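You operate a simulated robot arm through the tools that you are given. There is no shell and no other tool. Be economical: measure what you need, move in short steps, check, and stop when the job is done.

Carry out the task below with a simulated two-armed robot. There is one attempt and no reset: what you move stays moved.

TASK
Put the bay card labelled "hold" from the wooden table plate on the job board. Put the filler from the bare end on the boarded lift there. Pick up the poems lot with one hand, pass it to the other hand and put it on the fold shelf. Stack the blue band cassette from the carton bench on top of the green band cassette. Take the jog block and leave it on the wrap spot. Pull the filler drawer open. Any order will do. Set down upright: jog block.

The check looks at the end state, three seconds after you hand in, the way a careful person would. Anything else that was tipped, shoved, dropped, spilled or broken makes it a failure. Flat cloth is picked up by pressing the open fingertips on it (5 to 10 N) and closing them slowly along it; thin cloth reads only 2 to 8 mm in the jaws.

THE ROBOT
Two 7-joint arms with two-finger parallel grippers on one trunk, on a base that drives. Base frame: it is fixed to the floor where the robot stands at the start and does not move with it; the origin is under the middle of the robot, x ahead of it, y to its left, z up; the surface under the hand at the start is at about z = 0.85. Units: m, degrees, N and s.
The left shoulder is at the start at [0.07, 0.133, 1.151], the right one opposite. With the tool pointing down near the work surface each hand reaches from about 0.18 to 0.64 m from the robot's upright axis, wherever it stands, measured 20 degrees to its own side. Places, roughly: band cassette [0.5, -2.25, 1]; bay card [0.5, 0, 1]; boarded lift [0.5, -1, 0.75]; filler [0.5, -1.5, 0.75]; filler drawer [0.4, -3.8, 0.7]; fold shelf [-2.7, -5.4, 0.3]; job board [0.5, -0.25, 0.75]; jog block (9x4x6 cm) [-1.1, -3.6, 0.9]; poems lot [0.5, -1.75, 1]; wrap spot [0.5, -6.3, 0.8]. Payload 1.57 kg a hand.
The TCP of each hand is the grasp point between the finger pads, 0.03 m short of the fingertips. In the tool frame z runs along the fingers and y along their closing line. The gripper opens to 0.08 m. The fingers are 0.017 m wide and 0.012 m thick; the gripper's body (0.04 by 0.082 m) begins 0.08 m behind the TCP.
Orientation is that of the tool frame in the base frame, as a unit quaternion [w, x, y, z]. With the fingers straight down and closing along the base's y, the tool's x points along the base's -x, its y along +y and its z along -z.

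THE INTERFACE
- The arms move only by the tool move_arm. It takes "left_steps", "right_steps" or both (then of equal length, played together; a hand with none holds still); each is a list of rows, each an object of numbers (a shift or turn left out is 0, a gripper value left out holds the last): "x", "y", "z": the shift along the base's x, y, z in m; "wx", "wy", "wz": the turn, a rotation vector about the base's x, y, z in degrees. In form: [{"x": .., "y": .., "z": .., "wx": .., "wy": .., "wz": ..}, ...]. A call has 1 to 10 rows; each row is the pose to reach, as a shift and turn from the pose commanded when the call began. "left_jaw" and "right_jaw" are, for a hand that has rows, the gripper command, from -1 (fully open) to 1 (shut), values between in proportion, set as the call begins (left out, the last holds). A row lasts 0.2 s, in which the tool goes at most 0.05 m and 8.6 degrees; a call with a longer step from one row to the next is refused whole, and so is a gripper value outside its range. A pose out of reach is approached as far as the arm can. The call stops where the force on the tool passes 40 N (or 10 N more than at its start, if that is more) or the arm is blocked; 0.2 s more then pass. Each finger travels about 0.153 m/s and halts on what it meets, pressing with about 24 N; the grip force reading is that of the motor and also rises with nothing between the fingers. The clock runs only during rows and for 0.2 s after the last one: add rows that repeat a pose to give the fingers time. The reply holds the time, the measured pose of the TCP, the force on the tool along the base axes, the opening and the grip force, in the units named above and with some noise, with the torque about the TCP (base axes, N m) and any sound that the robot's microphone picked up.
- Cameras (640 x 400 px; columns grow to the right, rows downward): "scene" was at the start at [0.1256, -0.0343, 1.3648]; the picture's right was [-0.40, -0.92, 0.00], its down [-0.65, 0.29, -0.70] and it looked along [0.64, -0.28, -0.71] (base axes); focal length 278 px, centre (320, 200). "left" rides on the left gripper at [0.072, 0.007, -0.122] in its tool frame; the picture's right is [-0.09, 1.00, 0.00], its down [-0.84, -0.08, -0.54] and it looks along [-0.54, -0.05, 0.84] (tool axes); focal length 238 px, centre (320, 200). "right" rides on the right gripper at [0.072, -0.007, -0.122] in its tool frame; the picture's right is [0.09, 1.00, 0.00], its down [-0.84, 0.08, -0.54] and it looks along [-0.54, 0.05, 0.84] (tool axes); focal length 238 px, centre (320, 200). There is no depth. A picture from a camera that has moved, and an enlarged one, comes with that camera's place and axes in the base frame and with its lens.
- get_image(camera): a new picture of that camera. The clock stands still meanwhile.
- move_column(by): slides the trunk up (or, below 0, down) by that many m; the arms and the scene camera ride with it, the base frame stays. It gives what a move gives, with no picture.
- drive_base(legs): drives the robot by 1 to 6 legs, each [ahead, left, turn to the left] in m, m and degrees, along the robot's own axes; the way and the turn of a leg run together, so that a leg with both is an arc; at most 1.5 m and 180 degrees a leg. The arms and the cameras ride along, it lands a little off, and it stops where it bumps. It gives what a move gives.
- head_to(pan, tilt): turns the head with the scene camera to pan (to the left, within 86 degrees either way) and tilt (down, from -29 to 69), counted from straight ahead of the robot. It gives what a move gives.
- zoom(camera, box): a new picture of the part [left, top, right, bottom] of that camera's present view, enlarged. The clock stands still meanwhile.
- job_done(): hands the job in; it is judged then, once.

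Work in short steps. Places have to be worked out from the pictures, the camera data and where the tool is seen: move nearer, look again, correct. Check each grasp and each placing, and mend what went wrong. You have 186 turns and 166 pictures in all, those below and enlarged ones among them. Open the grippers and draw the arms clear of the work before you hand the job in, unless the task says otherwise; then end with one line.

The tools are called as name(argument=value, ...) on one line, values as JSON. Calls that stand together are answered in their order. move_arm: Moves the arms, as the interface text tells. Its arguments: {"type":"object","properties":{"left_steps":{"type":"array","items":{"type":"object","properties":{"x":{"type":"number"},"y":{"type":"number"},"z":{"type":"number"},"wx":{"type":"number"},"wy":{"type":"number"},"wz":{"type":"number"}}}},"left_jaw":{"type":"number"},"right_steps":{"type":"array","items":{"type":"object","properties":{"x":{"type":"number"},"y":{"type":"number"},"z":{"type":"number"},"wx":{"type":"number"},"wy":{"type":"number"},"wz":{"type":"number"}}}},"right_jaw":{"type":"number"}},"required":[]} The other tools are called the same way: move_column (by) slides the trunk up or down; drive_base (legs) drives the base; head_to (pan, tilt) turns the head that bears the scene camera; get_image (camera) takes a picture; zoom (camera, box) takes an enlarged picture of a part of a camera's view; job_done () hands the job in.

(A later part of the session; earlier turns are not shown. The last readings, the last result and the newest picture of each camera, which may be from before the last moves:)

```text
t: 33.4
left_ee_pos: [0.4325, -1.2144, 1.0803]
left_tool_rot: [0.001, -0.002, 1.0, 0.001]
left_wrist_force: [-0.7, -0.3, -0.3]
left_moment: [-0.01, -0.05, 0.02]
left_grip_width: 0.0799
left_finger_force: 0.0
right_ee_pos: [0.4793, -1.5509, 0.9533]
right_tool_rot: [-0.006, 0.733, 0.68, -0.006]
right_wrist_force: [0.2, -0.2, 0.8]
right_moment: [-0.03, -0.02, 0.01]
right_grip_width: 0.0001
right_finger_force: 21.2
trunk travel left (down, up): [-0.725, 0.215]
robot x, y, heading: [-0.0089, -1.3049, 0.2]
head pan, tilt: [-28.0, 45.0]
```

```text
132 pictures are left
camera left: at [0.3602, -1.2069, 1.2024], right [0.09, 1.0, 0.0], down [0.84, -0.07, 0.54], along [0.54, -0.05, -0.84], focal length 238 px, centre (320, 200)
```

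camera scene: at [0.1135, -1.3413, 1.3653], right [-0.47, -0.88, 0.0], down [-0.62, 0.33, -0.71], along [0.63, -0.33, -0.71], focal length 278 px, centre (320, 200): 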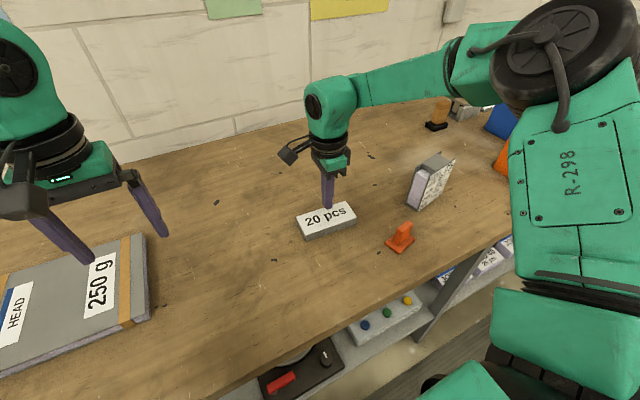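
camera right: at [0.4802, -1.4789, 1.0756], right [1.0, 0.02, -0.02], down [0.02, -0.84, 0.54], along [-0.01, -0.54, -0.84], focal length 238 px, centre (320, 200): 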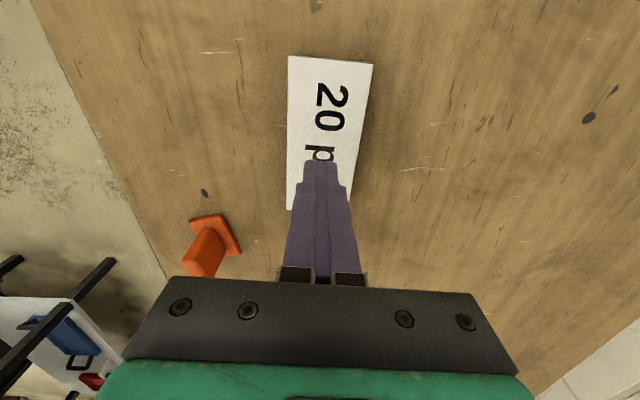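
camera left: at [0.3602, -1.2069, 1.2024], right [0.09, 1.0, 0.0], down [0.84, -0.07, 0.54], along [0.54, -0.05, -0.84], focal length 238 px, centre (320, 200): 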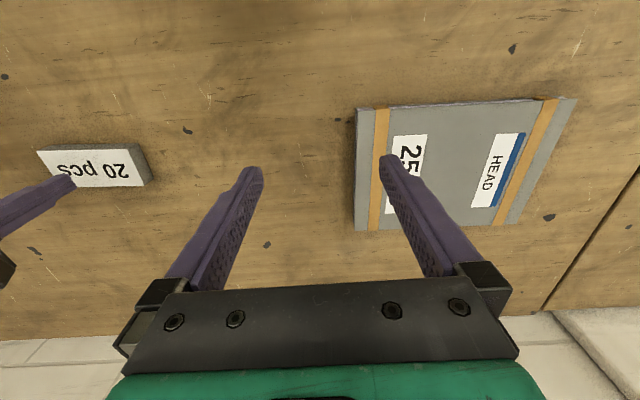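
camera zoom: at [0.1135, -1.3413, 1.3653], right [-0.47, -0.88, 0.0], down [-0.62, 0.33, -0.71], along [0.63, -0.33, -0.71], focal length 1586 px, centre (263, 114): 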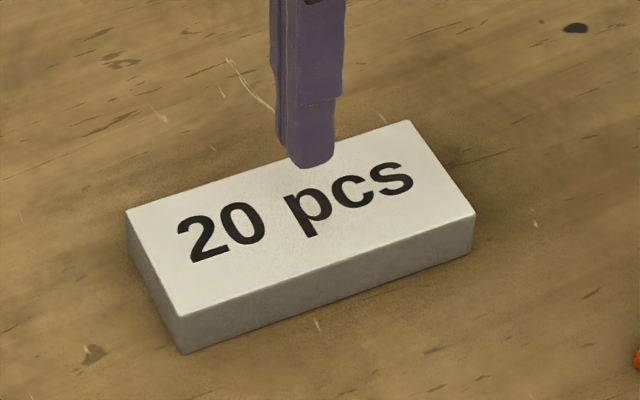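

The block is about 2.4 cm thick and lies unmoved. I open, go down until the fingertips just touch the table, and will grip and lift more slowly.

move_arm(right_jaw=-1, right_steps=[{}, {}, {}])

move_arm(right_steps=[{"z": -0.03}, {"z": -0.055}, {"z": -0.062}, {"z": -0.066}, {"z": -0.07}, {"z": -0.074}])

get_image(camera="right")

```text
t: 34.2
left_ee_pos: [0.432, -1.2137, 1.0794]
left_tool_rot: [0.0, -0.002, 1.0, 0.0]
left_wrist_force: [-0.1, 0.1, 0.0]
left_moment: [-0.01, 0.02, -0.01]
left_grip_width: 0.08
left_finger_force: 0.1
right_ee_pos: [0.4798, -1.5529, 0.9521]
right_tool_rot: [-0.005, 0.734, 0.679, -0.007]
right_wrist_force: [1.0, -0.9, -0.8]
right_moment: [0.03, 0.0, -0.03]
right_grip_width: 0.0799
right_finger_force: 0.1
trunk travel left (down, up): [-0.725, 0.215]
robot x, y, heading: [-0.0082, -1.3045, 0.2]
head pan, tilt: [-28.0, 45.0]
```

```text
t: 35.4
left_ee_pos: [0.4291, -1.2131, 1.0811]
left_tool_rot: [0.0, 0.0, 1.0, -0.001]
left_wrist_force: [0.6, 1.3, -0.2]
left_moment: [0.01, 0.03, -0.01]
left_grip_width: 0.08
left_finger_force: 0.1
right_ee_pos: [0.4831, -1.5515, 0.8908]
right_tool_rot: [0.0, 0.734, 0.679, 0.0]
right_wrist_force: [-2.4, -2.5, 22.1]
right_moment: [-0.15, 1.05, 0.03]
right_grip_width: 0.08
right_finger_force: 0.0
trunk travel left (down, up): [-0.725, 0.215]
robot x, y, heading: [-0.0108, -1.3022, 0.1]
head pan, tilt: [-28.0, 45.0]
stopped in row 6 (right hand): the force on the tool passed its limit at 48 N (the readings are from after the stop); the commanded pose is now the measured one
```

```text
131 pictures are left
camera right: at [0.4822, -1.4786, 1.0136], right [1.0, 0.01, 0.0], down [0.01, -0.84, 0.54], along [0.01, -0.54, -0.84], focal length 238 px, centre (320, 200)
```

right: 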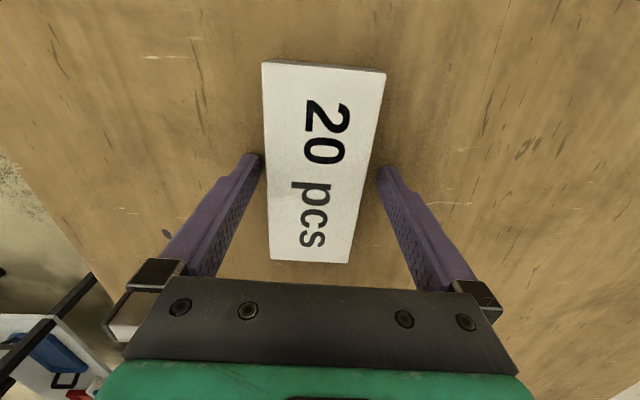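

Fingertips touch the table at TCP z≈0.890 (table ≈ 0.86). I back off 2 mm, close for longer and lift in slow millimetre steps.

move_arm(right_steps=[{"z": 0.002, "x": -0.003}, {"z": 0.002, "x": -0.003}])

move_arm(right_jaw=1, right_steps=[{}, {}, {}, {}, {}, {"z": 0.002}, {"z": 0.005}, {"z": 0.008}])

get_image(camera="right")

zoom(camera="scene", box=[280, 160, 400, 250])

```text
t: 36.0
left_ee_pos: [0.4307, -1.2125, 1.0799]
left_tool_rot: [0.001, -0.001, 1.0, -0.001]
left_wrist_force: [-0.2, 0.4, 0.1]
left_moment: [-0.01, 0.02, 0.0]
left_grip_width: 0.08
left_finger_force: 0.0
right_ee_pos: [0.4796, -1.5505, 0.8899]
right_tool_rot: [-0.001, 0.734, 0.679, 0.0]
right_wrist_force: [-0.3, 2.2, 11.3]
right_moment: [0.04, -0.5, 0.13]
right_grip_width: 0.0797
right_finger_force: 0.1
trunk travel left (down, up): [-0.725, 0.215]
robot x, y, heading: [-0.0076, -1.3018, 0.2]
head pan, tilt: [-28.0, 45.0]
```

```text
t: 37.8
left_ee_pos: [0.4313, -1.2136, 1.0797]
left_tool_rot: [0.0, -0.001, 1.0, 0.0]
left_wrist_force: [0.3, 0.9, 1.4]
left_moment: [-0.06, 0.0, 0.0]
left_grip_width: 0.08
left_finger_force: 0.1
right_ee_pos: [0.4788, -1.5522, 0.8956]
right_tool_rot: [-0.002, 0.734, 0.679, -0.004]
right_wrist_force: [0.0, -0.3, 0.5]
right_moment: [-0.04, 0.03, 0.01]
right_grip_width: 0.0592
right_finger_force: 24.4
trunk travel left (down, up): [-0.725, 0.215]
robot x, y, heading: [-0.0117, -1.3016, 0.2]
head pan, tilt: [-28.0, 45.0]
```

```text
130 pictures are left
camera right: at [0.4795, -1.4795, 1.0192], right [1.0, 0.01, -0.01], down [0.02, -0.84, 0.54], along [0.0, -0.54, -0.84], focal length 238 px, centre (320, 200)
```

right: 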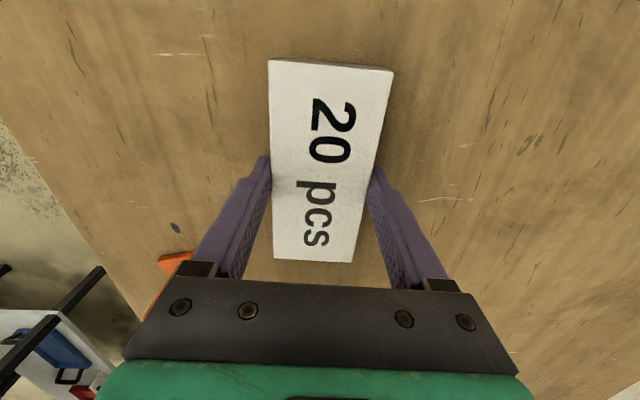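

```text
4.44 times, centred on (340, 205) of scene
camera zoom: at [0.1141, -1.3417, 1.3652], right [-0.47, -0.88, 0.0], down [-0.62, 0.33, -0.71], along [0.62, -0.33, -0.71], focal length 1234 px, centre (231, 178)
```

zoom: 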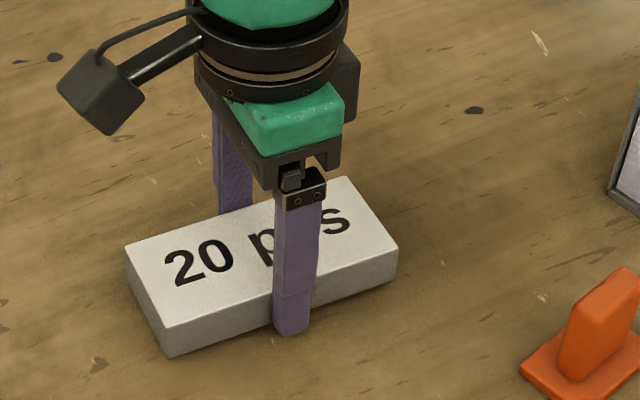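

The block keeps its image size, so it is rising with the hand. I lift on slowly.

move_arm(right_steps=[{"z": 0.004}, {"z": 0.008}, {"z": 0.012}, {"z": 0.016}, {"z": 0.02}, {"z": 0.024}, {"z": 0.028}])

zoom(camera="scene", box=[280, 160, 400, 250])

```text
t: 39.4
left_ee_pos: [0.4324, -1.2134, 1.0798]
left_tool_rot: [0.0, -0.001, 1.0, 0.0]
left_wrist_force: [0.1, -0.2, 0.8]
left_moment: [0.02, 0.01, -0.03]
left_grip_width: 0.0799
left_finger_force: 0.0
right_ee_pos: [0.482, -1.5523, 0.9245]
right_tool_rot: [-0.003, 0.734, 0.679, -0.002]
right_wrist_force: [-0.5, -0.1, -0.8]
right_moment: [-0.04, 0.01, -0.03]
right_grip_width: 0.0592
right_finger_force: 23.9
trunk travel left (down, up): [-0.725, 0.215]
robot x, y, heading: [-0.0057, -1.3009, -0.4]
head pan, tilt: [-28.0, 45.0]
```

```text
4.44 times, centred on (340, 205) of scene
camera zoom: at [0.1145, -1.3417, 1.3653], right [-0.47, -0.88, 0.0], down [-0.62, 0.33, -0.71], along [0.62, -0.33, -0.71], focal length 1234 px, centre (231, 178)
```

zoom: 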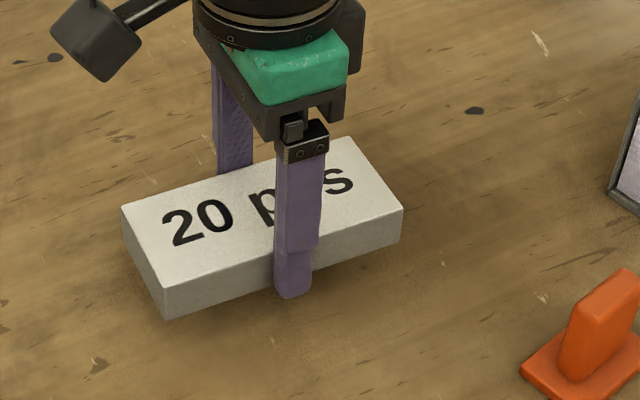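

It is in hand. The lift's top spans about x 0.43–0.64, y -1.17…-0.90. I raise the block more and drive 0.5 m to the left.

move_arm(right_steps=[{"z": 0.008}, {"z": 0.018}, {"z": 0.03}, {"z": 0.042}, {"z": 0.054}, {"z": 0.066}, {"z": 0.078}, {"z": 0.088}, {"z": 0.095}])

drive_base(legs=[[0, 0.25, 0], [0, 0.25, 0.4]])

get_image(camera="right")

get_image(camera="scene")

```text
t: 41.4
left_ee_pos: [0.433, -1.2153, 1.0794]
left_tool_rot: [0.001, 0.0, 1.0, 0.001]
left_wrist_force: [0.4, 0.1, -0.2]
left_moment: [-0.03, -0.01, 0.0]
left_grip_width: 0.0799
left_finger_force: 0.0
right_ee_pos: [0.4814, -1.5523, 1.02]
right_tool_rot: [-0.002, 0.734, 0.68, -0.002]
right_wrist_force: [0.4, -0.4, -0.9]
right_moment: [0.0, 0.0, 0.01]
right_grip_width: 0.0591
right_finger_force: 24.2
trunk travel left (down, up): [-0.725, 0.215]
robot x, y, heading: [-0.0071, -1.3002, 0.3]
head pan, tilt: [-28.0, 45.0]
```

```text
t: 44.7
left_ee_pos: [0.4322, -0.7154, 1.0805]
left_tool_rot: [0.0, -0.002, 1.0, 0.0]
left_wrist_force: [-1.2, -0.1, 0.8]
left_moment: [0.02, 0.01, 0.04]
left_grip_width: 0.08
left_finger_force: 0.1
right_ee_pos: [0.4824, -1.0527, 1.0183]
right_tool_rot: [-0.003, 0.733, 0.68, -0.001]
right_wrist_force: [-0.1, 0.1, -0.3]
right_moment: [-0.01, -0.01, 0.01]
right_grip_width: 0.0592
right_finger_force: 24.2
trunk travel left (down, up): [-0.725, 0.215]
robot x, y, heading: [-0.0084, -0.8025, 0.2]
head pan, tilt: [-28.0, 45.0]
```

```text
127 pictures are left
camera right: at [0.4815, -0.9799, 1.1437], right [1.0, 0.02, 0.0], down [0.02, -0.84, 0.54], along [0.0, -0.54, -0.84], focal length 238 px, centre (320, 200)
```

right: 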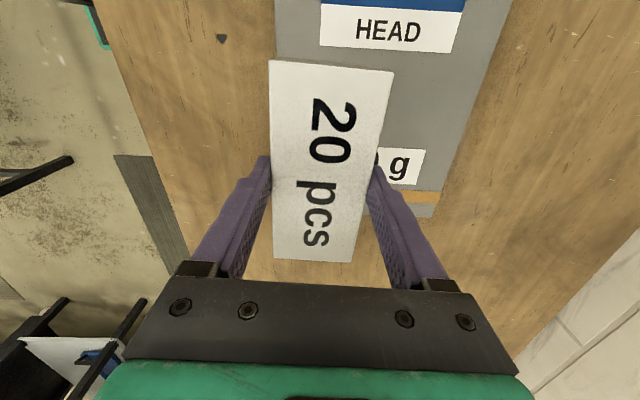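

```text
126 pictures are left
camera scene: at [0.1148, -0.8431, 1.3652], right [-0.47, -0.88, 0.0], down [-0.63, 0.33, -0.71], along [0.62, -0.33, -0.71], focal length 278 px, centre (320, 200)
```

scene: 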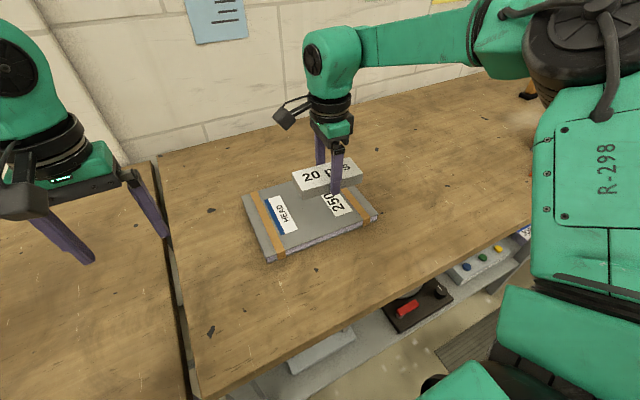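

The block hangs just beyond the lift's near half. I shift to (0.51, -1.035) and lower toward the top.

move_arm(right_steps=[{"x": 0.014, "y": 0.009}, {"x": 0.028, "y": 0.018}, {"x": 0.028, "y": 0.018, "z": -0.015}, {"x": 0.028, "y": 0.018, "z": -0.03}, {"x": 0.028, "y": 0.018, "z": -0.045}, {"x": 0.028, "y": 0.018, "z": -0.06}, {"x": 0.028, "y": 0.018, "z": -0.072}, {"x": 0.028, "y": 0.018, "z": -0.08}])

zoom(camera="scene", box=[220, 120, 420, 280])

```text
t: 46.5
left_ee_pos: [0.4323, -0.7145, 1.0799]
left_tool_rot: [0.0, -0.002, 1.0, 0.0]
left_wrist_force: [0.5, 0.2, 0.3]
left_moment: [-0.01, 0.01, 0.04]
left_grip_width: 0.0801
left_finger_force: 0.1
right_ee_pos: [0.5117, -1.0333, 0.9403]
right_tool_rot: [-0.003, 0.733, 0.68, -0.001]
right_wrist_force: [-0.4, 1.0, -0.5]
right_moment: [-0.02, 0.02, 0.02]
right_grip_width: 0.0592
right_finger_force: 24.4
trunk travel left (down, up): [-0.725, 0.215]
robot x, y, heading: [-0.0097, -0.8013, 0.3]
head pan, tilt: [-28.0, 45.0]
```

```text
2.50 times, centred on (320, 200) of scene
camera zoom: at [0.1149, -0.842, 1.3652], right [-0.47, -0.88, 0.0], down [-0.63, 0.33, -0.71], along [0.62, -0.33, -0.71], focal length 694 px, centre (320, 200)
```

zoom: 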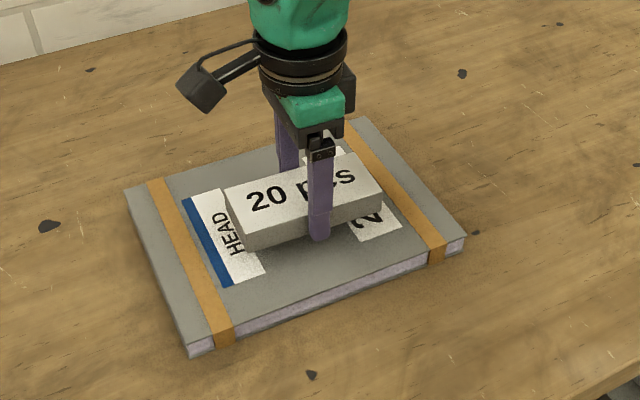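

It hangs over the middle of the lift. I lower in small steps until contact.

move_arm(right_steps=[{"z": -0.006}, {"z": -0.01}, {"z": -0.013}, {"z": -0.016}, {"z": -0.019}, {"z": -0.022}])

zoom(camera="scene", box=[220, 120, 420, 280])

```text
t: 47.9
left_ee_pos: [0.4326, -0.7137, 1.08]
left_tool_rot: [0.0, -0.001, 1.0, 0.0]
left_wrist_force: [0.5, 0.2, 0.2]
left_moment: [0.02, 0.02, -0.02]
left_grip_width: 0.0799
left_finger_force: 0.0
right_ee_pos: [0.5095, -1.0344, 0.919]
right_tool_rot: [-0.002, 0.733, 0.68, -0.002]
right_wrist_force: [-1.0, -0.3, -0.3]
right_moment: [0.03, 0.03, -0.02]
right_grip_width: 0.0592
right_finger_force: 23.4
trunk travel left (down, up): [-0.725, 0.215]
robot x, y, heading: [-0.0066, -0.7995, 0.1]
head pan, tilt: [-28.0, 45.0]
```

```text
2.50 times, centred on (320, 200) of scene
camera zoom: at [0.1148, -0.8419, 1.3652], right [-0.47, -0.88, 0.0], down [-0.63, 0.33, -0.71], along [0.62, -0.33, -0.71], focal length 694 px, centre (320, 200)
```

zoom: 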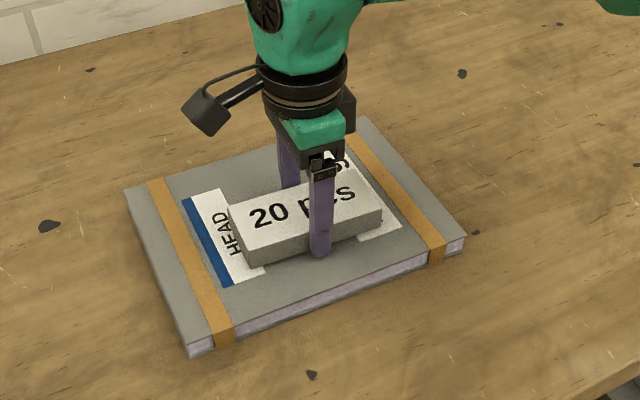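

Still no contact force; I continue down slowly.

move_arm(right_steps=[{"z": -0.003}, {"z": -0.006}, {"z": -0.008}, {"z": -0.01}])

```text
t: 49.1
left_ee_pos: [0.4285, -0.7141, 1.0807]
left_tool_rot: [0.003, -0.002, 1.0, -0.001]
left_wrist_force: [0.2, 0.2, 0.0]
left_moment: [-0.03, 0.01, 0.02]
left_grip_width: 0.0801
left_finger_force: 0.0
right_ee_pos: [0.5098, -1.0346, 0.9143]
right_tool_rot: [0.001, 0.734, 0.679, 0.003]
right_wrist_force: [-7.0, -2.4, 15.3]
right_moment: [-0.18, 0.8, 0.09]
right_grip_width: 0.0591
right_finger_force: 23.3
trunk travel left (down, up): [-0.725, 0.215]
robot x, y, heading: [-0.0075, -0.8004, 0.2]
head pan, tilt: [-28.0, 45.0]
stopped in row 4 (right hand): the force on the tool passed its limit at 42 N (the readings are from after the stop); the commanded pose is now the measured one
```

In contact at z≈0.914. I ease up 2 mm, release, and rise.

move_arm(right_jaw=-1, right_steps=[{"z": 0.001}, {"z": 0.001}, {"z": 0.001}])

move_arm(right_steps=[{"z": 0.01}, {"z": 0.04}, {"z": 0.08}, {"z": 0.12}, {"z": 0.16}, {"z": 0.2}])

zoom(camera="scene", box=[220, 120, 420, 280])

```text
t: 49.9
left_ee_pos: [0.4314, -0.7129, 1.0815]
left_tool_rot: [0.001, -0.001, 1.0, 0.0]
left_wrist_force: [0.3, -1.0, -0.9]
left_moment: [-0.02, 0.03, 0.02]
left_grip_width: 0.0799
left_finger_force: 0.0
right_ee_pos: [0.5132, -1.0347, 0.9149]
right_tool_rot: [0.003, 0.734, 0.679, 0.004]
right_wrist_force: [10.1, -4.2, 23.4]
right_moment: [-0.11, 0.7, 0.17]
right_grip_width: 0.0715
right_finger_force: 0.1
trunk travel left (down, up): [-0.725, 0.215]
robot x, y, heading: [-0.0092, -0.8016, -0.1]
head pan, tilt: [-28.0, 45.0]
```

```text
t: 51.3
left_ee_pos: [0.4314, -0.7133, 1.0811]
left_tool_rot: [0.0, -0.002, 1.0, 0.0]
left_wrist_force: [0.4, 0.5, -0.4]
left_moment: [-0.02, 0.0, 0.0]
left_grip_width: 0.0802
left_finger_force: 0.2
right_ee_pos: [0.5107, -1.0323, 1.1122]
right_tool_rot: [0.001, 0.733, 0.68, 0.002]
right_wrist_force: [0.4, -0.2, 0.4]
right_moment: [0.03, 0.02, -0.02]
right_grip_width: 0.08
right_finger_force: 0.1
trunk travel left (down, up): [-0.725, 0.215]
robot x, y, heading: [-0.0063, -0.8006, 0.0]
head pan, tilt: [-28.0, 45.0]
```

```text
2.50 times, centred on (320, 200) of scene
camera zoom: at [0.1143, -0.8417, 1.3653], right [-0.47, -0.88, 0.0], down [-0.63, 0.33, -0.71], along [0.63, -0.33, -0.71], focal length 694 px, centre (320, 200)
```

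zoom: 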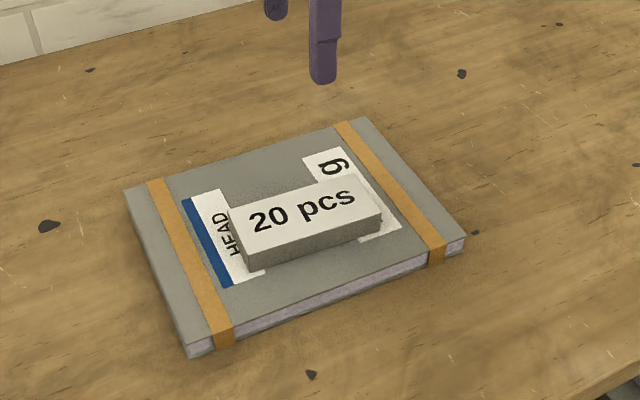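

Filler placed on the lift. I drive right ~1.2 m toward the cassettes and look.

drive_base(legs=[[0, -0.6, 0], [0, -0.6, 0]])

get_image(camera="scene")

get_image(camera="right")

```text
t: 57.6
left_ee_pos: [0.4198, -1.9175, 1.0792]
left_tool_rot: [-0.001, 0.009, 1.0, 0.0]
left_wrist_force: [-0.6, -0.8, 0.0]
left_moment: [-0.01, 0.0, 0.03]
left_grip_width: 0.0799
left_finger_force: 0.1
right_ee_pos: [0.4925, -2.237, 1.1125]
right_tool_rot: [0.002, 0.742, 0.671, 0.002]
right_wrist_force: [1.0, -0.8, -0.1]
right_moment: [-0.06, 0.01, 0.01]
right_grip_width: 0.08
right_finger_force: 0.1
trunk travel left (down, up): [-0.725, 0.215]
robot x, y, heading: [-0.0228, -1.9988, -0.9]
head pan, tilt: [-28.0, 45.0]
```

```text
122 pictures are left
camera scene: at [0.0998, -2.0382, 1.3653], right [-0.49, -0.87, 0.0], down [-0.62, 0.34, -0.71], along [0.62, -0.34, -0.71], focal length 278 px, centre (320, 200)
```

scene: 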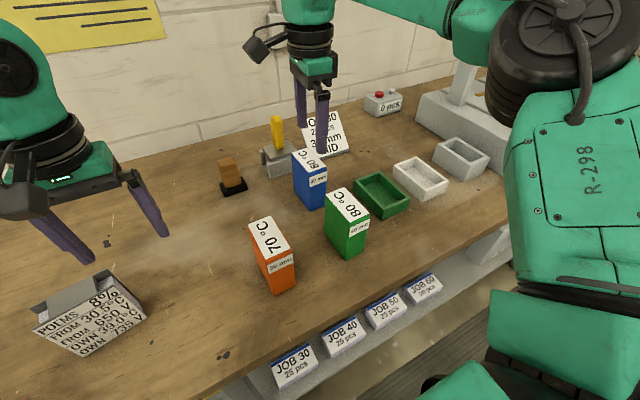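

```text
121 pictures are left
camera right: at [0.4921, -2.1644, 1.2354], right [1.0, -0.01, 0.0], down [-0.01, -0.84, 0.54], along [0.0, -0.54, -0.84], focal length 238 px, centre (320, 200)
```

right: 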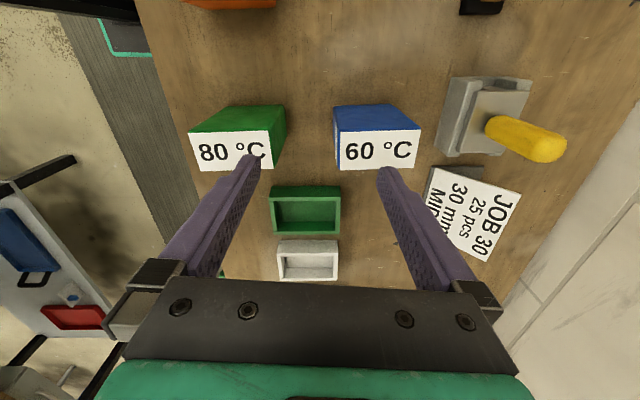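

I zoom in on the cassettes.

zoom(camera="scene", box=[230, 110, 430, 300])

zoom(camera="right", box=[170, 70, 450, 260])

```text
2.11 times, centred on (330, 205) of scene
camera zoom: at [0.0998, -2.0382, 1.3653], right [-0.49, -0.87, 0.0], down [-0.62, 0.34, -0.71], along [0.62, -0.34, -0.71], focal length 584 px, centre (299, 190)
```

zoom: 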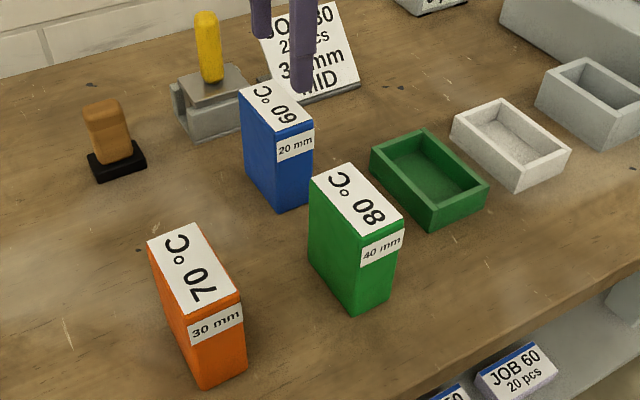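

```text
2.11 times, centred on (310, 165) of right
camera zoom: at [0.4921, -2.1644, 1.2354], right [1.0, -0.01, 0.0], down [-0.01, -0.84, 0.54], along [0.0, -0.54, -0.84], focal length 502 px, centre (341, 274)
```

zoom: 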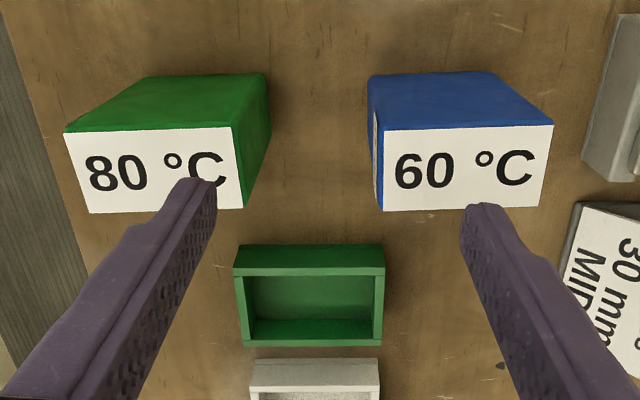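

Blue box: about x 0.514–0.609, y -2.297…-2.240, top z≈0.955; green similar at centre (0.387, -2.27). I need the hand closing along y, so I turn it back and shift the base slightly.

drive_base(legs=[[0.04, -0.05, 0.9]])

move_arm(right_steps=[{"wz": 8.4}, {"wz": 16.8}, {"wz": 25.2}, {"wz": 33.6}, {"wz": 42}, {"wz": 50.4}, {"wz": 58.8}, {"wz": 67.2}, {"wz": 75.6}, {"wz": 84}])

get_image(camera="right")

get_image(camera="scene")

```text
t: 58.6
left_ee_pos: [0.4539, -1.9573, 1.0816]
left_tool_rot: [0.001, 0.001, 1.0, -0.002]
left_wrist_force: [0.3, 0.5, -0.4]
left_moment: [-0.02, -0.02, 0.0]
left_grip_width: 0.0803
left_finger_force: 0.1
right_ee_pos: [0.5331, -2.2763, 1.1134]
right_tool_rot: [0.003, 0.736, 0.677, 0.003]
right_wrist_force: [0.3, 0.9, 1.1]
right_moment: [0.01, -0.04, -0.01]
right_grip_width: 0.0798
right_finger_force: 0.0
trunk travel left (down, up): [-0.725, 0.215]
robot x, y, heading: [0.017, -2.046, -0.2]
head pan, tilt: [-28.0, 45.0]
```

```text
t: 60.8
left_ee_pos: [0.4574, -1.9589, 1.0809]
left_tool_rot: [0.0, 0.002, 1.0, 0.0]
left_wrist_force: [-0.2, 0.4, -0.1]
left_moment: [0.01, 0.01, -0.05]
left_grip_width: 0.0799
left_finger_force: 0.0
right_ee_pos: [0.5355, -2.2785, 1.112]
right_tool_rot: [0.0, 0.092, 0.996, 0.003]
right_wrist_force: [0.8, -0.7, 0.0]
right_moment: [0.02, 0.0, 0.01]
right_grip_width: 0.0802
right_finger_force: 0.0
trunk travel left (down, up): [-0.725, 0.215]
robot x, y, heading: [0.0183, -2.0407, -0.2]
head pan, tilt: [-28.0, 45.0]
```

```text
118 pictures are left
camera right: at [0.4631, -2.272, 1.2353], right [0.09, 1.0, 0.0], down [0.84, -0.08, 0.54], along [0.54, -0.05, -0.84], focal length 238 px, centre (320, 200)
```

right: 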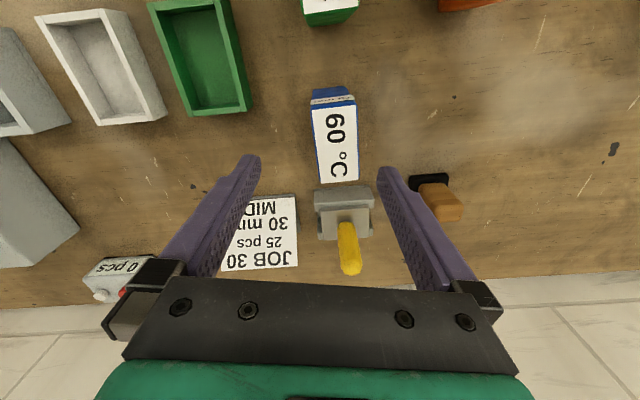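

```text
117 pictures are left
camera scene: at [0.1392, -2.0862, 1.3653], right [-0.47, -0.88, 0.0], down [-0.62, 0.33, -0.71], along [0.62, -0.33, -0.71], focal length 278 px, centre (320, 200)
```

scene: 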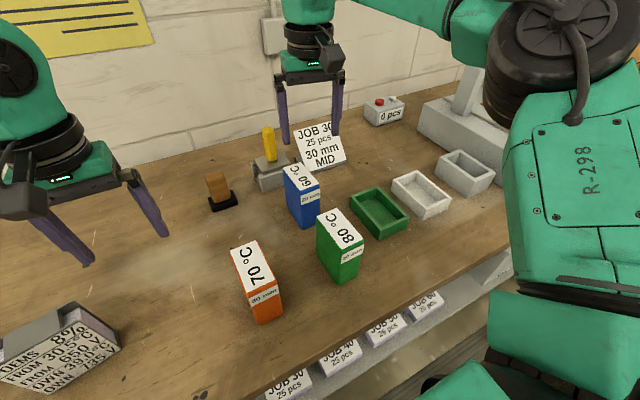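

Blue top spans x 0.519–0.616, y -2.287…-2.236, square to the base axes. I square the hand, centre at (0.567, -2.2615), and go down to z≈0.98.

move_arm(right_steps=[{"wz": 5, "x": 0.016, "y": 0.008}, {"wz": 10.6, "x": 0.032, "y": 0.017}, {"wz": 10.6, "x": 0.032, "y": 0.017, "z": -0.04}, {"wz": 10.6, "x": 0.032, "y": 0.017, "z": -0.08}, {"wz": 10.6, "x": 0.032, "y": 0.017, "z": -0.115}])

get_image(camera="right")

zoom(camera="scene", box=[220, 80, 400, 290])

```text
t: 62.0
left_ee_pos: [0.4566, -1.9595, 1.0798]
left_tool_rot: [0.0, 0.001, 1.0, -0.001]
left_wrist_force: [0.1, 0.5, 0.5]
left_moment: [-0.01, -0.02, 0.0]
left_grip_width: 0.08
left_finger_force: 0.1
right_ee_pos: [0.5637, -2.263, 0.997]
right_tool_rot: [-0.001, 0.0, 1.0, 0.003]
right_wrist_force: [-0.8, 0.0, 0.3]
right_moment: [0.02, -0.01, 0.0]
right_grip_width: 0.08
right_finger_force: 0.1
right hand out of reach, approached as far as the arm can: row 2, 3
trunk travel left (down, up): [-0.725, 0.215]
robot x, y, heading: [0.0183, -2.0467, -0.2]
head pan, tilt: [-28.0, 45.0]
```

```text
116 pictures are left
camera right: at [0.4915, -2.2696, 1.1202], right [-0.09, 1.0, 0.01], down [0.84, 0.07, 0.54], along [0.54, 0.05, -0.84], focal length 238 px, centre (320, 200)
```

right: 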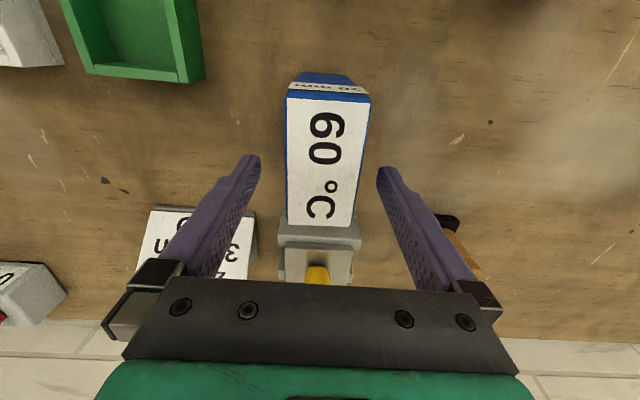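

```text
1.90 times, centred on (310, 185) of scene
camera zoom: at [0.1391, -2.0866, 1.3653], right [-0.47, -0.88, 0.0], down [-0.62, 0.33, -0.71], along [0.62, -0.33, -0.71], focal length 529 px, centre (339, 229)
```

zoom: 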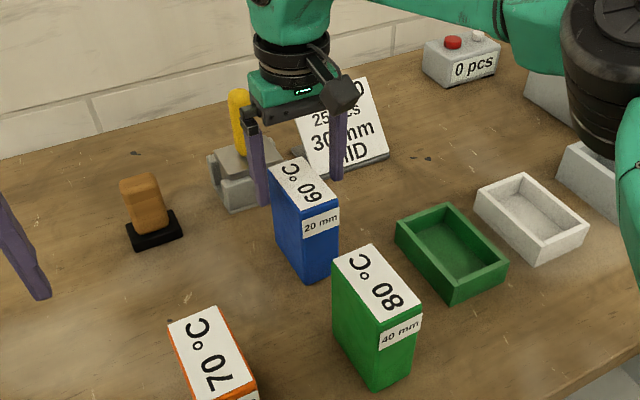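

Fingers straddle the blue cassette evenly. I descend to z≈0.925 and grip.

move_arm(right_steps=[{"x": 0.003, "y": 0.002, "z": -0.03}, {"x": 0.003, "y": 0.002, "z": -0.055}, {"x": 0.003, "y": 0.002, "z": -0.072}])

move_arm(right_jaw=1, right_steps=[{}, {}, {}, {}, {}])

move_arm(right_steps=[{"z": 0.004}, {"z": 0.01}, {"z": 0.018}, {"z": 0.026}, {"z": 0.034}, {"z": 0.042}])

get_image(camera="right")

zoom(camera="scene", box=[220, 80, 400, 290])

```text
t: 62.8
left_ee_pos: [0.457, -1.9598, 1.0804]
left_tool_rot: [0.0, 0.0, 1.0, 0.0]
left_wrist_force: [-0.2, -0.3, -0.3]
left_moment: [0.01, -0.01, 0.0]
left_grip_width: 0.08
left_finger_force: 0.0
right_ee_pos: [0.5532, -2.2674, 0.9302]
right_tool_rot: [0.0, 0.001, 1.0, 0.004]
right_wrist_force: [0.0, -0.2, -0.8]
right_moment: [-0.01, 0.03, 0.0]
right_grip_width: 0.0798
right_finger_force: 0.0
right hand out of reach, approached as far as the arm can: row 1, 2, 3
trunk travel left (down, up): [-0.725, 0.215]
robot x, y, heading: [0.0168, -2.0423, -0.3]
head pan, tilt: [-28.0, 45.0]
```

```text
t: 64.0
left_ee_pos: [0.4577, -1.9593, 1.0803]
left_tool_rot: [0.0, 0.001, 1.0, 0.001]
left_wrist_force: [-0.4, -0.9, -0.5]
left_moment: [-0.02, -0.03, 0.0]
left_grip_width: 0.0801
left_finger_force: 0.0
right_ee_pos: [0.5539, -2.2671, 0.9313]
right_tool_rot: [0.0, 0.001, 1.0, 0.002]
right_wrist_force: [-0.2, -1.0, 0.3]
right_moment: [-0.12, -0.15, -0.01]
right_grip_width: 0.0501
right_finger_force: 23.9
trunk travel left (down, up): [-0.725, 0.215]
robot x, y, heading: [0.014, -2.0483, -0.4]
head pan, tilt: [-28.0, 45.0]
```

```text
t: 65.4
left_ee_pos: [0.4581, -1.9603, 1.0805]
left_tool_rot: [0.001, 0.0, 1.0, 0.0]
left_wrist_force: [0.8, 0.6, -0.2]
left_moment: [-0.02, 0.01, 0.0]
left_grip_width: 0.0802
left_finger_force: 0.0
right_ee_pos: [0.5531, -2.2664, 0.9708]
right_tool_rot: [-0.002, 0.0, 1.0, 0.003]
right_wrist_force: [0.1, 0.0, -3.8]
right_moment: [0.0, 0.05, -0.02]
right_grip_width: 0.05
right_finger_force: 23.7
trunk travel left (down, up): [-0.725, 0.215]
robot x, y, heading: [0.0149, -2.045, -0.2]
head pan, tilt: [-28.0, 45.0]
```

```text
114 pictures are left
camera right: at [0.482, -2.2728, 1.0951], right [-0.09, 1.0, 0.01], down [0.84, 0.07, 0.54], along [0.54, 0.05, -0.84], focal length 238 px, centre (320, 200)
```

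right: 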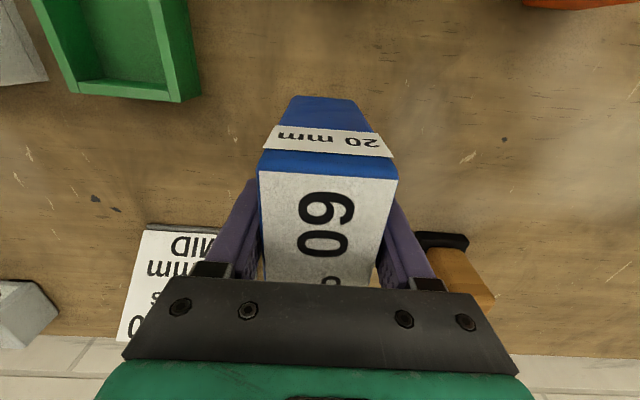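

```text
1.90 times, centred on (310, 185) of scene
camera zoom: at [0.1399, -2.0865, 1.3652], right [-0.47, -0.88, 0.0], down [-0.62, 0.33, -0.71], along [0.62, -0.33, -0.71], focal length 529 px, centre (339, 229)
```

zoom: 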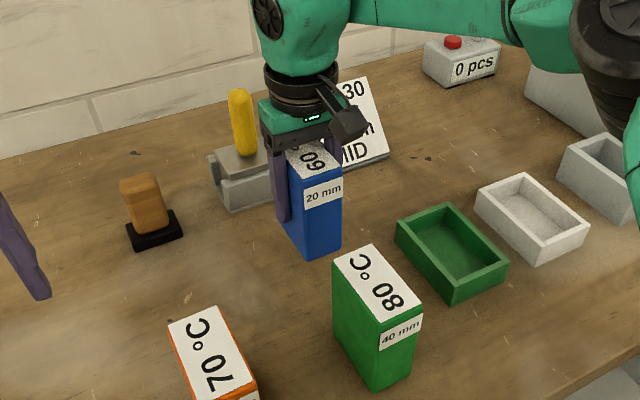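

Blue cassette is held (about 4 N, width 0.050). I raise it well clear and move the left hand a bit closer so its camera can measure the green cassette.

move_arm(right_steps=[{"z": 0.02}, {"z": 0.04}, {"z": 0.06}, {"z": 0.08}, {"z": 0.1}, {"z": 0.12}, {"z": 0.135}], left_steps=[{"y": -0.02, "z": 0.0}, {"y": -0.04, "z": 0.01}, {"y": -0.06, "x": -0.02, "z": 0.02}, {"y": -0.08, "x": -0.04, "z": 0.03}, {"y": -0.1, "x": -0.06, "z": 0.04}, {"y": -0.1, "x": -0.08, "z": 0.05}, {"y": -0.1, "x": -0.1, "z": 0.06}])

get_image(camera="left")

zoom(camera="scene", box=[220, 80, 440, 290])

```text
t: 67.0
left_ee_pos: [0.3572, -2.0583, 1.1398]
left_tool_rot: [0.0, 0.001, 1.0, 0.0]
left_wrist_force: [0.6, -0.5, -0.6]
left_moment: [-0.02, -0.01, -0.01]
left_grip_width: 0.0803
left_finger_force: 0.1
right_ee_pos: [0.5524, -2.2669, 1.1068]
right_tool_rot: [-0.001, 0.001, 1.0, 0.003]
right_wrist_force: [-0.6, -0.4, -3.8]
right_moment: [0.01, -0.02, -0.02]
right_grip_width: 0.0499
right_finger_force: 23.5
trunk travel left (down, up): [-0.725, 0.215]
robot x, y, heading: [0.0142, -2.0472, -0.3]
head pan, tilt: [-28.0, 45.0]
```

```text
112 pictures are left
camera left: at [0.286, -2.0515, 1.262], right [0.09, 1.0, 0.0], down [0.84, -0.08, 0.54], along [0.54, -0.05, -0.84], focal length 238 px, centre (320, 200)
```

left: 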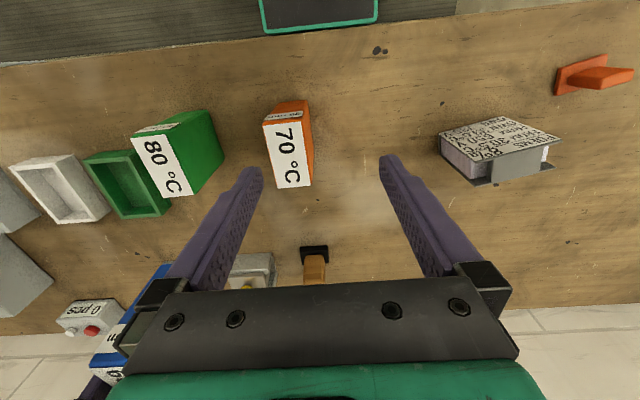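

```text
1.90 times, centred on (330, 185) of scene
camera zoom: at [0.1392, -2.0865, 1.3652], right [-0.47, -0.88, 0.0], down [-0.62, 0.33, -0.71], along [0.62, -0.33, -0.71], focal length 529 px, centre (301, 229)
```

zoom: 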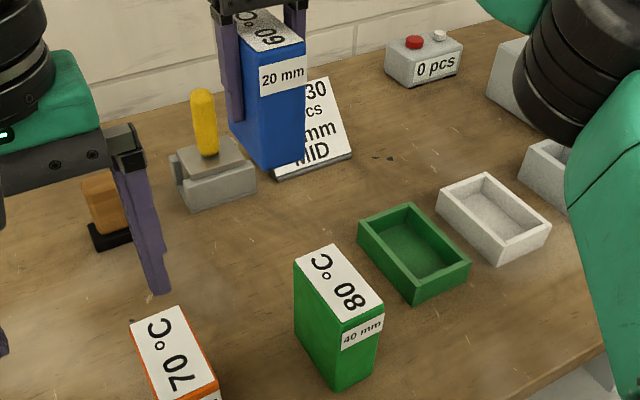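

Green: centre (0.398, -2.265), 8.5 × 5 cm, top at ≈0.975; blue seems the same size, its centre about 7 mm ahead of the TCP. I carry blue over green, taking the left hand away at the same time.

move_arm(right_steps=[{"x": -0.02}, {"x": -0.045}, {"x": -0.07}, {"x": -0.095}, {"x": -0.12}, {"x": -0.145, "y": 0.002}, {"x": -0.1614, "y": 0.002}], left_steps=[{"y": 0.04}, {"y": 0.08}, {"y": 0.1}, {"y": 0.1}, {"y": 0.1}, {"y": 0.1}, {"y": 0.1}])

get_image(camera="right")

zoom(camera="scene", box=[220, 80, 440, 290])

get_image(camera="left")

```text
t: 68.6
left_ee_pos: [0.3569, -1.9587, 1.141]
left_tool_rot: [0.0, 0.002, 1.0, 0.0]
left_wrist_force: [0.0, -0.4, -0.9]
left_moment: [0.02, 0.03, 0.01]
left_grip_width: 0.08
left_finger_force: 0.0
right_ee_pos: [0.3907, -2.2645, 1.1062]
right_tool_rot: [-0.001, 0.001, 1.0, 0.003]
right_wrist_force: [-0.3, 0.1, -3.7]
right_moment: [0.0, 0.02, 0.01]
right_grip_width: 0.0501
right_finger_force: 24.1
trunk travel left (down, up): [-0.725, 0.215]
robot x, y, heading: [0.0163, -2.0471, 0.2]
head pan, tilt: [-28.0, 45.0]
```

```text
110 pictures are left
camera right: at [0.3197, -2.2712, 1.2297], right [-0.09, 1.0, 0.01], down [0.84, 0.07, 0.54], along [0.54, 0.05, -0.84], focal length 238 px, centre (320, 200)
```

right: 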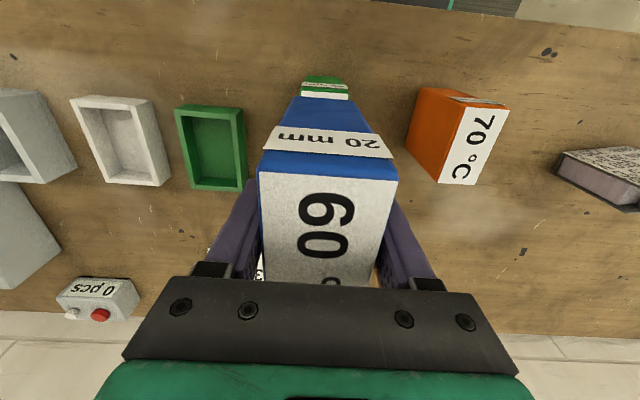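

```text
1.90 times, centred on (330, 185) of scene
camera zoom: at [0.139, -2.0868, 1.3653], right [-0.47, -0.88, 0.0], down [-0.62, 0.33, -0.71], along [0.62, -0.33, -0.71], focal length 529 px, centre (301, 229)
```

zoom: 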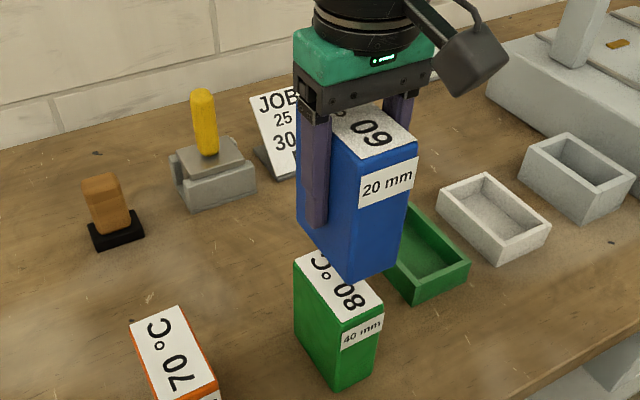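

```text
108 pictures are left
camera left: at [0.286, -1.9519, 1.2628], right [0.09, 1.0, 0.0], down [0.84, -0.08, 0.54], along [0.54, -0.05, -0.84], focal length 238 px, centre (320, 200)
```

left: 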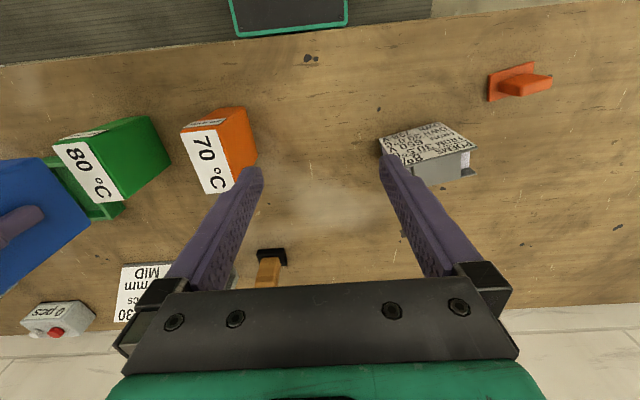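

Aligned within ~5 mm in both views. I lower with a +4 mm x, +2 mm y correction until contact near z≈1.046.

move_arm(right_steps=[{"x": 0.004, "y": 0.002, "z": -0.015}, {"x": 0.004, "y": 0.002, "z": -0.03}, {"x": 0.004, "y": 0.002, "z": -0.042}, {"x": 0.004, "y": 0.002, "z": -0.05}])

zoom(camera="scene", box=[220, 80, 440, 290])

zoom(camera="right", box=[240, 50, 420, 200])

```text
t: 69.6
left_ee_pos: [0.3583, -1.9587, 1.1398]
left_tool_rot: [0.0, 0.001, 1.0, 0.0]
left_wrist_force: [0.4, -0.1, 0.5]
left_moment: [-0.01, 0.0, 0.01]
left_grip_width: 0.0801
left_finger_force: 0.0
right_ee_pos: [0.3962, -2.2623, 1.0556]
right_tool_rot: [-0.002, 0.001, 1.0, 0.002]
right_wrist_force: [0.5, -0.7, -4.2]
right_moment: [-0.03, 0.02, 0.0]
right_grip_width: 0.05
right_finger_force: 23.9
trunk travel left (down, up): [-0.725, 0.215]
robot x, y, heading: [0.0135, -2.046, -0.1]
head pan, tilt: [-28.0, 45.0]
```

```text
1.90 times, centred on (330, 185) of scene
camera zoom: at [0.1399, -2.0866, 1.3652], right [-0.47, -0.88, 0.0], down [-0.62, 0.33, -0.71], along [0.62, -0.33, -0.71], focal length 529 px, centre (301, 229)
```

zoom: 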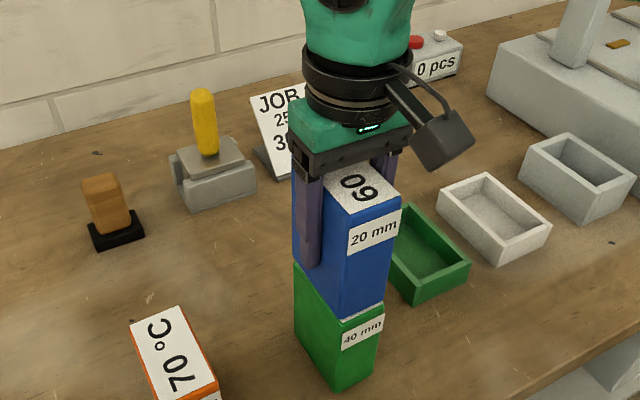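

```text
2.67 times, centred on (330, 125) of right
camera zoom: at [0.3241, -2.2682, 1.1801], right [-0.09, 1.0, 0.01], down [0.84, 0.07, 0.54], along [0.54, 0.05, -0.84], focal length 636 px, centre (293, 400)
```

zoom: 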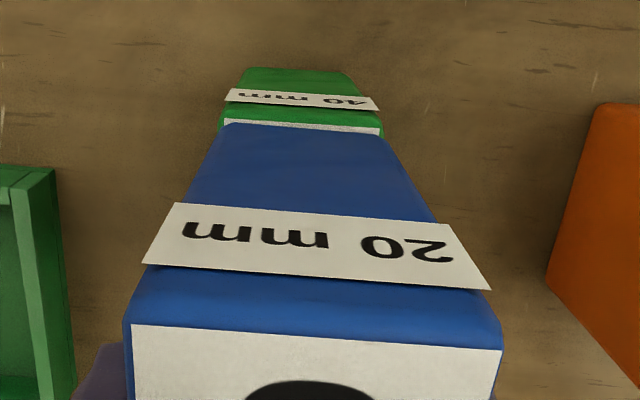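

Nearly flush. I lower the last ~1 cm in small steps.

move_arm(right_steps=[{"x": -0.002, "z": -0.003}, {"x": -0.002, "z": -0.006}, {"x": -0.002, "z": -0.008}, {"x": -0.002, "z": -0.01}])

```text
t: 70.6
left_ee_pos: [0.3558, -1.9569, 1.1418]
left_tool_rot: [0.001, 0.001, 1.0, -0.001]
left_wrist_force: [-0.5, -0.2, 0.4]
left_moment: [-0.03, 0.01, 0.02]
left_grip_width: 0.0798
left_finger_force: 0.1
right_ee_pos: [0.3922, -2.2611, 1.0484]
right_tool_rot: [0.0, 0.001, 1.0, 0.002]
right_wrist_force: [1.5, -1.0, 21.1]
right_moment: [-0.57, -0.02, -0.01]
right_grip_width: 0.0494
right_finger_force: 23.8
trunk travel left (down, up): [-0.725, 0.215]
robot x, y, heading: [0.0187, -2.0432, -0.2]
head pan, tilt: [-28.0, 45.0]
```

Contact (21 N). I ease off slightly, open and rise straight up.

move_arm(right_steps=[{"z": 0.002}, {"z": 0.002}])

move_arm(right_jaw=-1, right_steps=[{}, {}, {}])

move_arm(right_steps=[{"z": 0.02}, {"z": 0.05}, {"z": 0.08}, {"z": 0.11}])

zoom(camera="scene", box=[220, 80, 440, 290])

get_image(camera="right")

```text
t: 71.2
left_ee_pos: [0.357, -1.9573, 1.141]
left_tool_rot: [0.0, 0.001, 1.0, -0.001]
left_wrist_force: [-1.7, 0.4, 0.5]
left_moment: [-0.03, -0.03, -0.02]
left_grip_width: 0.0801
left_finger_force: 0.0
right_ee_pos: [0.3933, -2.2614, 1.0487]
right_tool_rot: [-0.003, 0.001, 1.0, 0.002]
right_wrist_force: [-1.1, 1.0, 0.4]
right_moment: [0.07, -0.08, 0.06]
right_grip_width: 0.05
right_finger_force: 23.6
trunk travel left (down, up): [-0.725, 0.215]
robot x, y, heading: [0.0176, -2.0471, -0.1]
head pan, tilt: [-28.0, 45.0]
```

```text
t: 72.0
left_ee_pos: [0.3579, -1.9593, 1.1404]
left_tool_rot: [0.0, 0.001, 1.0, 0.0]
left_wrist_force: [0.7, 0.1, 0.3]
left_moment: [0.02, 0.0, 0.01]
left_grip_width: 0.0799
left_finger_force: 0.1
right_ee_pos: [0.3945, -2.2621, 1.05]
right_tool_rot: [-0.001, 0.001, 1.0, 0.003]
right_wrist_force: [0.4, -0.3, -0.5]
right_moment: [-0.01, 0.0, 0.0]
right_grip_width: 0.0801
right_finger_force: 0.1
trunk travel left (down, up): [-0.725, 0.215]
robot x, y, heading: [0.0166, -2.0447, -0.3]
head pan, tilt: [-28.0, 45.0]
```

```text
t: 73.0
left_ee_pos: [0.3565, -1.9581, 1.1408]
left_tool_rot: [0.0, 0.001, 1.0, -0.001]
left_wrist_force: [0.4, 0.3, 0.2]
left_moment: [-0.05, -0.01, 0.02]
left_grip_width: 0.0803
left_finger_force: 0.1
right_ee_pos: [0.3938, -2.2594, 1.1589]
right_tool_rot: [-0.001, 0.001, 1.0, 0.002]
right_wrist_force: [-0.5, -0.3, -0.1]
right_moment: [0.02, -0.01, 0.0]
right_grip_width: 0.0801
right_finger_force: 0.0
trunk travel left (down, up): [-0.725, 0.215]
robot x, y, heading: [0.017, -2.0501, -0.3]
head pan, tilt: [-28.0, 45.0]
```

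```text
1.90 times, centred on (330, 185) of scene
camera zoom: at [0.1388, -2.0857, 1.3653], right [-0.47, -0.88, 0.0], down [-0.62, 0.33, -0.71], along [0.62, -0.33, -0.71], focal length 529 px, centre (301, 229)
```

zoom: 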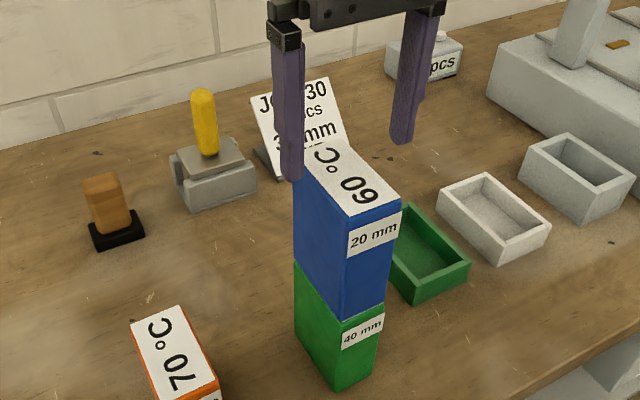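

```text
104 pictures are left
camera right: at [0.3212, -2.2661, 1.2826], right [-0.09, 1.0, 0.0], down [0.84, 0.07, 0.54], along [0.54, 0.05, -0.84], focal length 238 px, centre (320, 200)
```

right: 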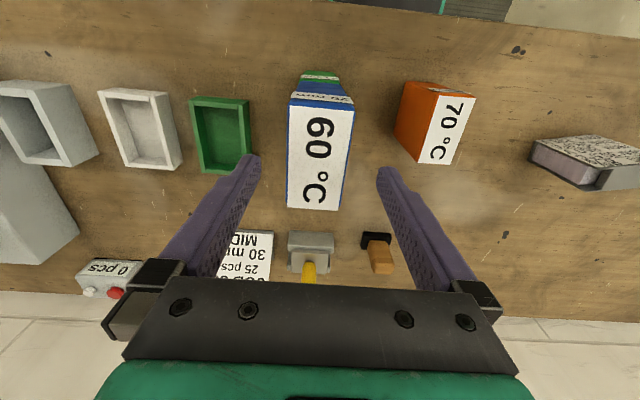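

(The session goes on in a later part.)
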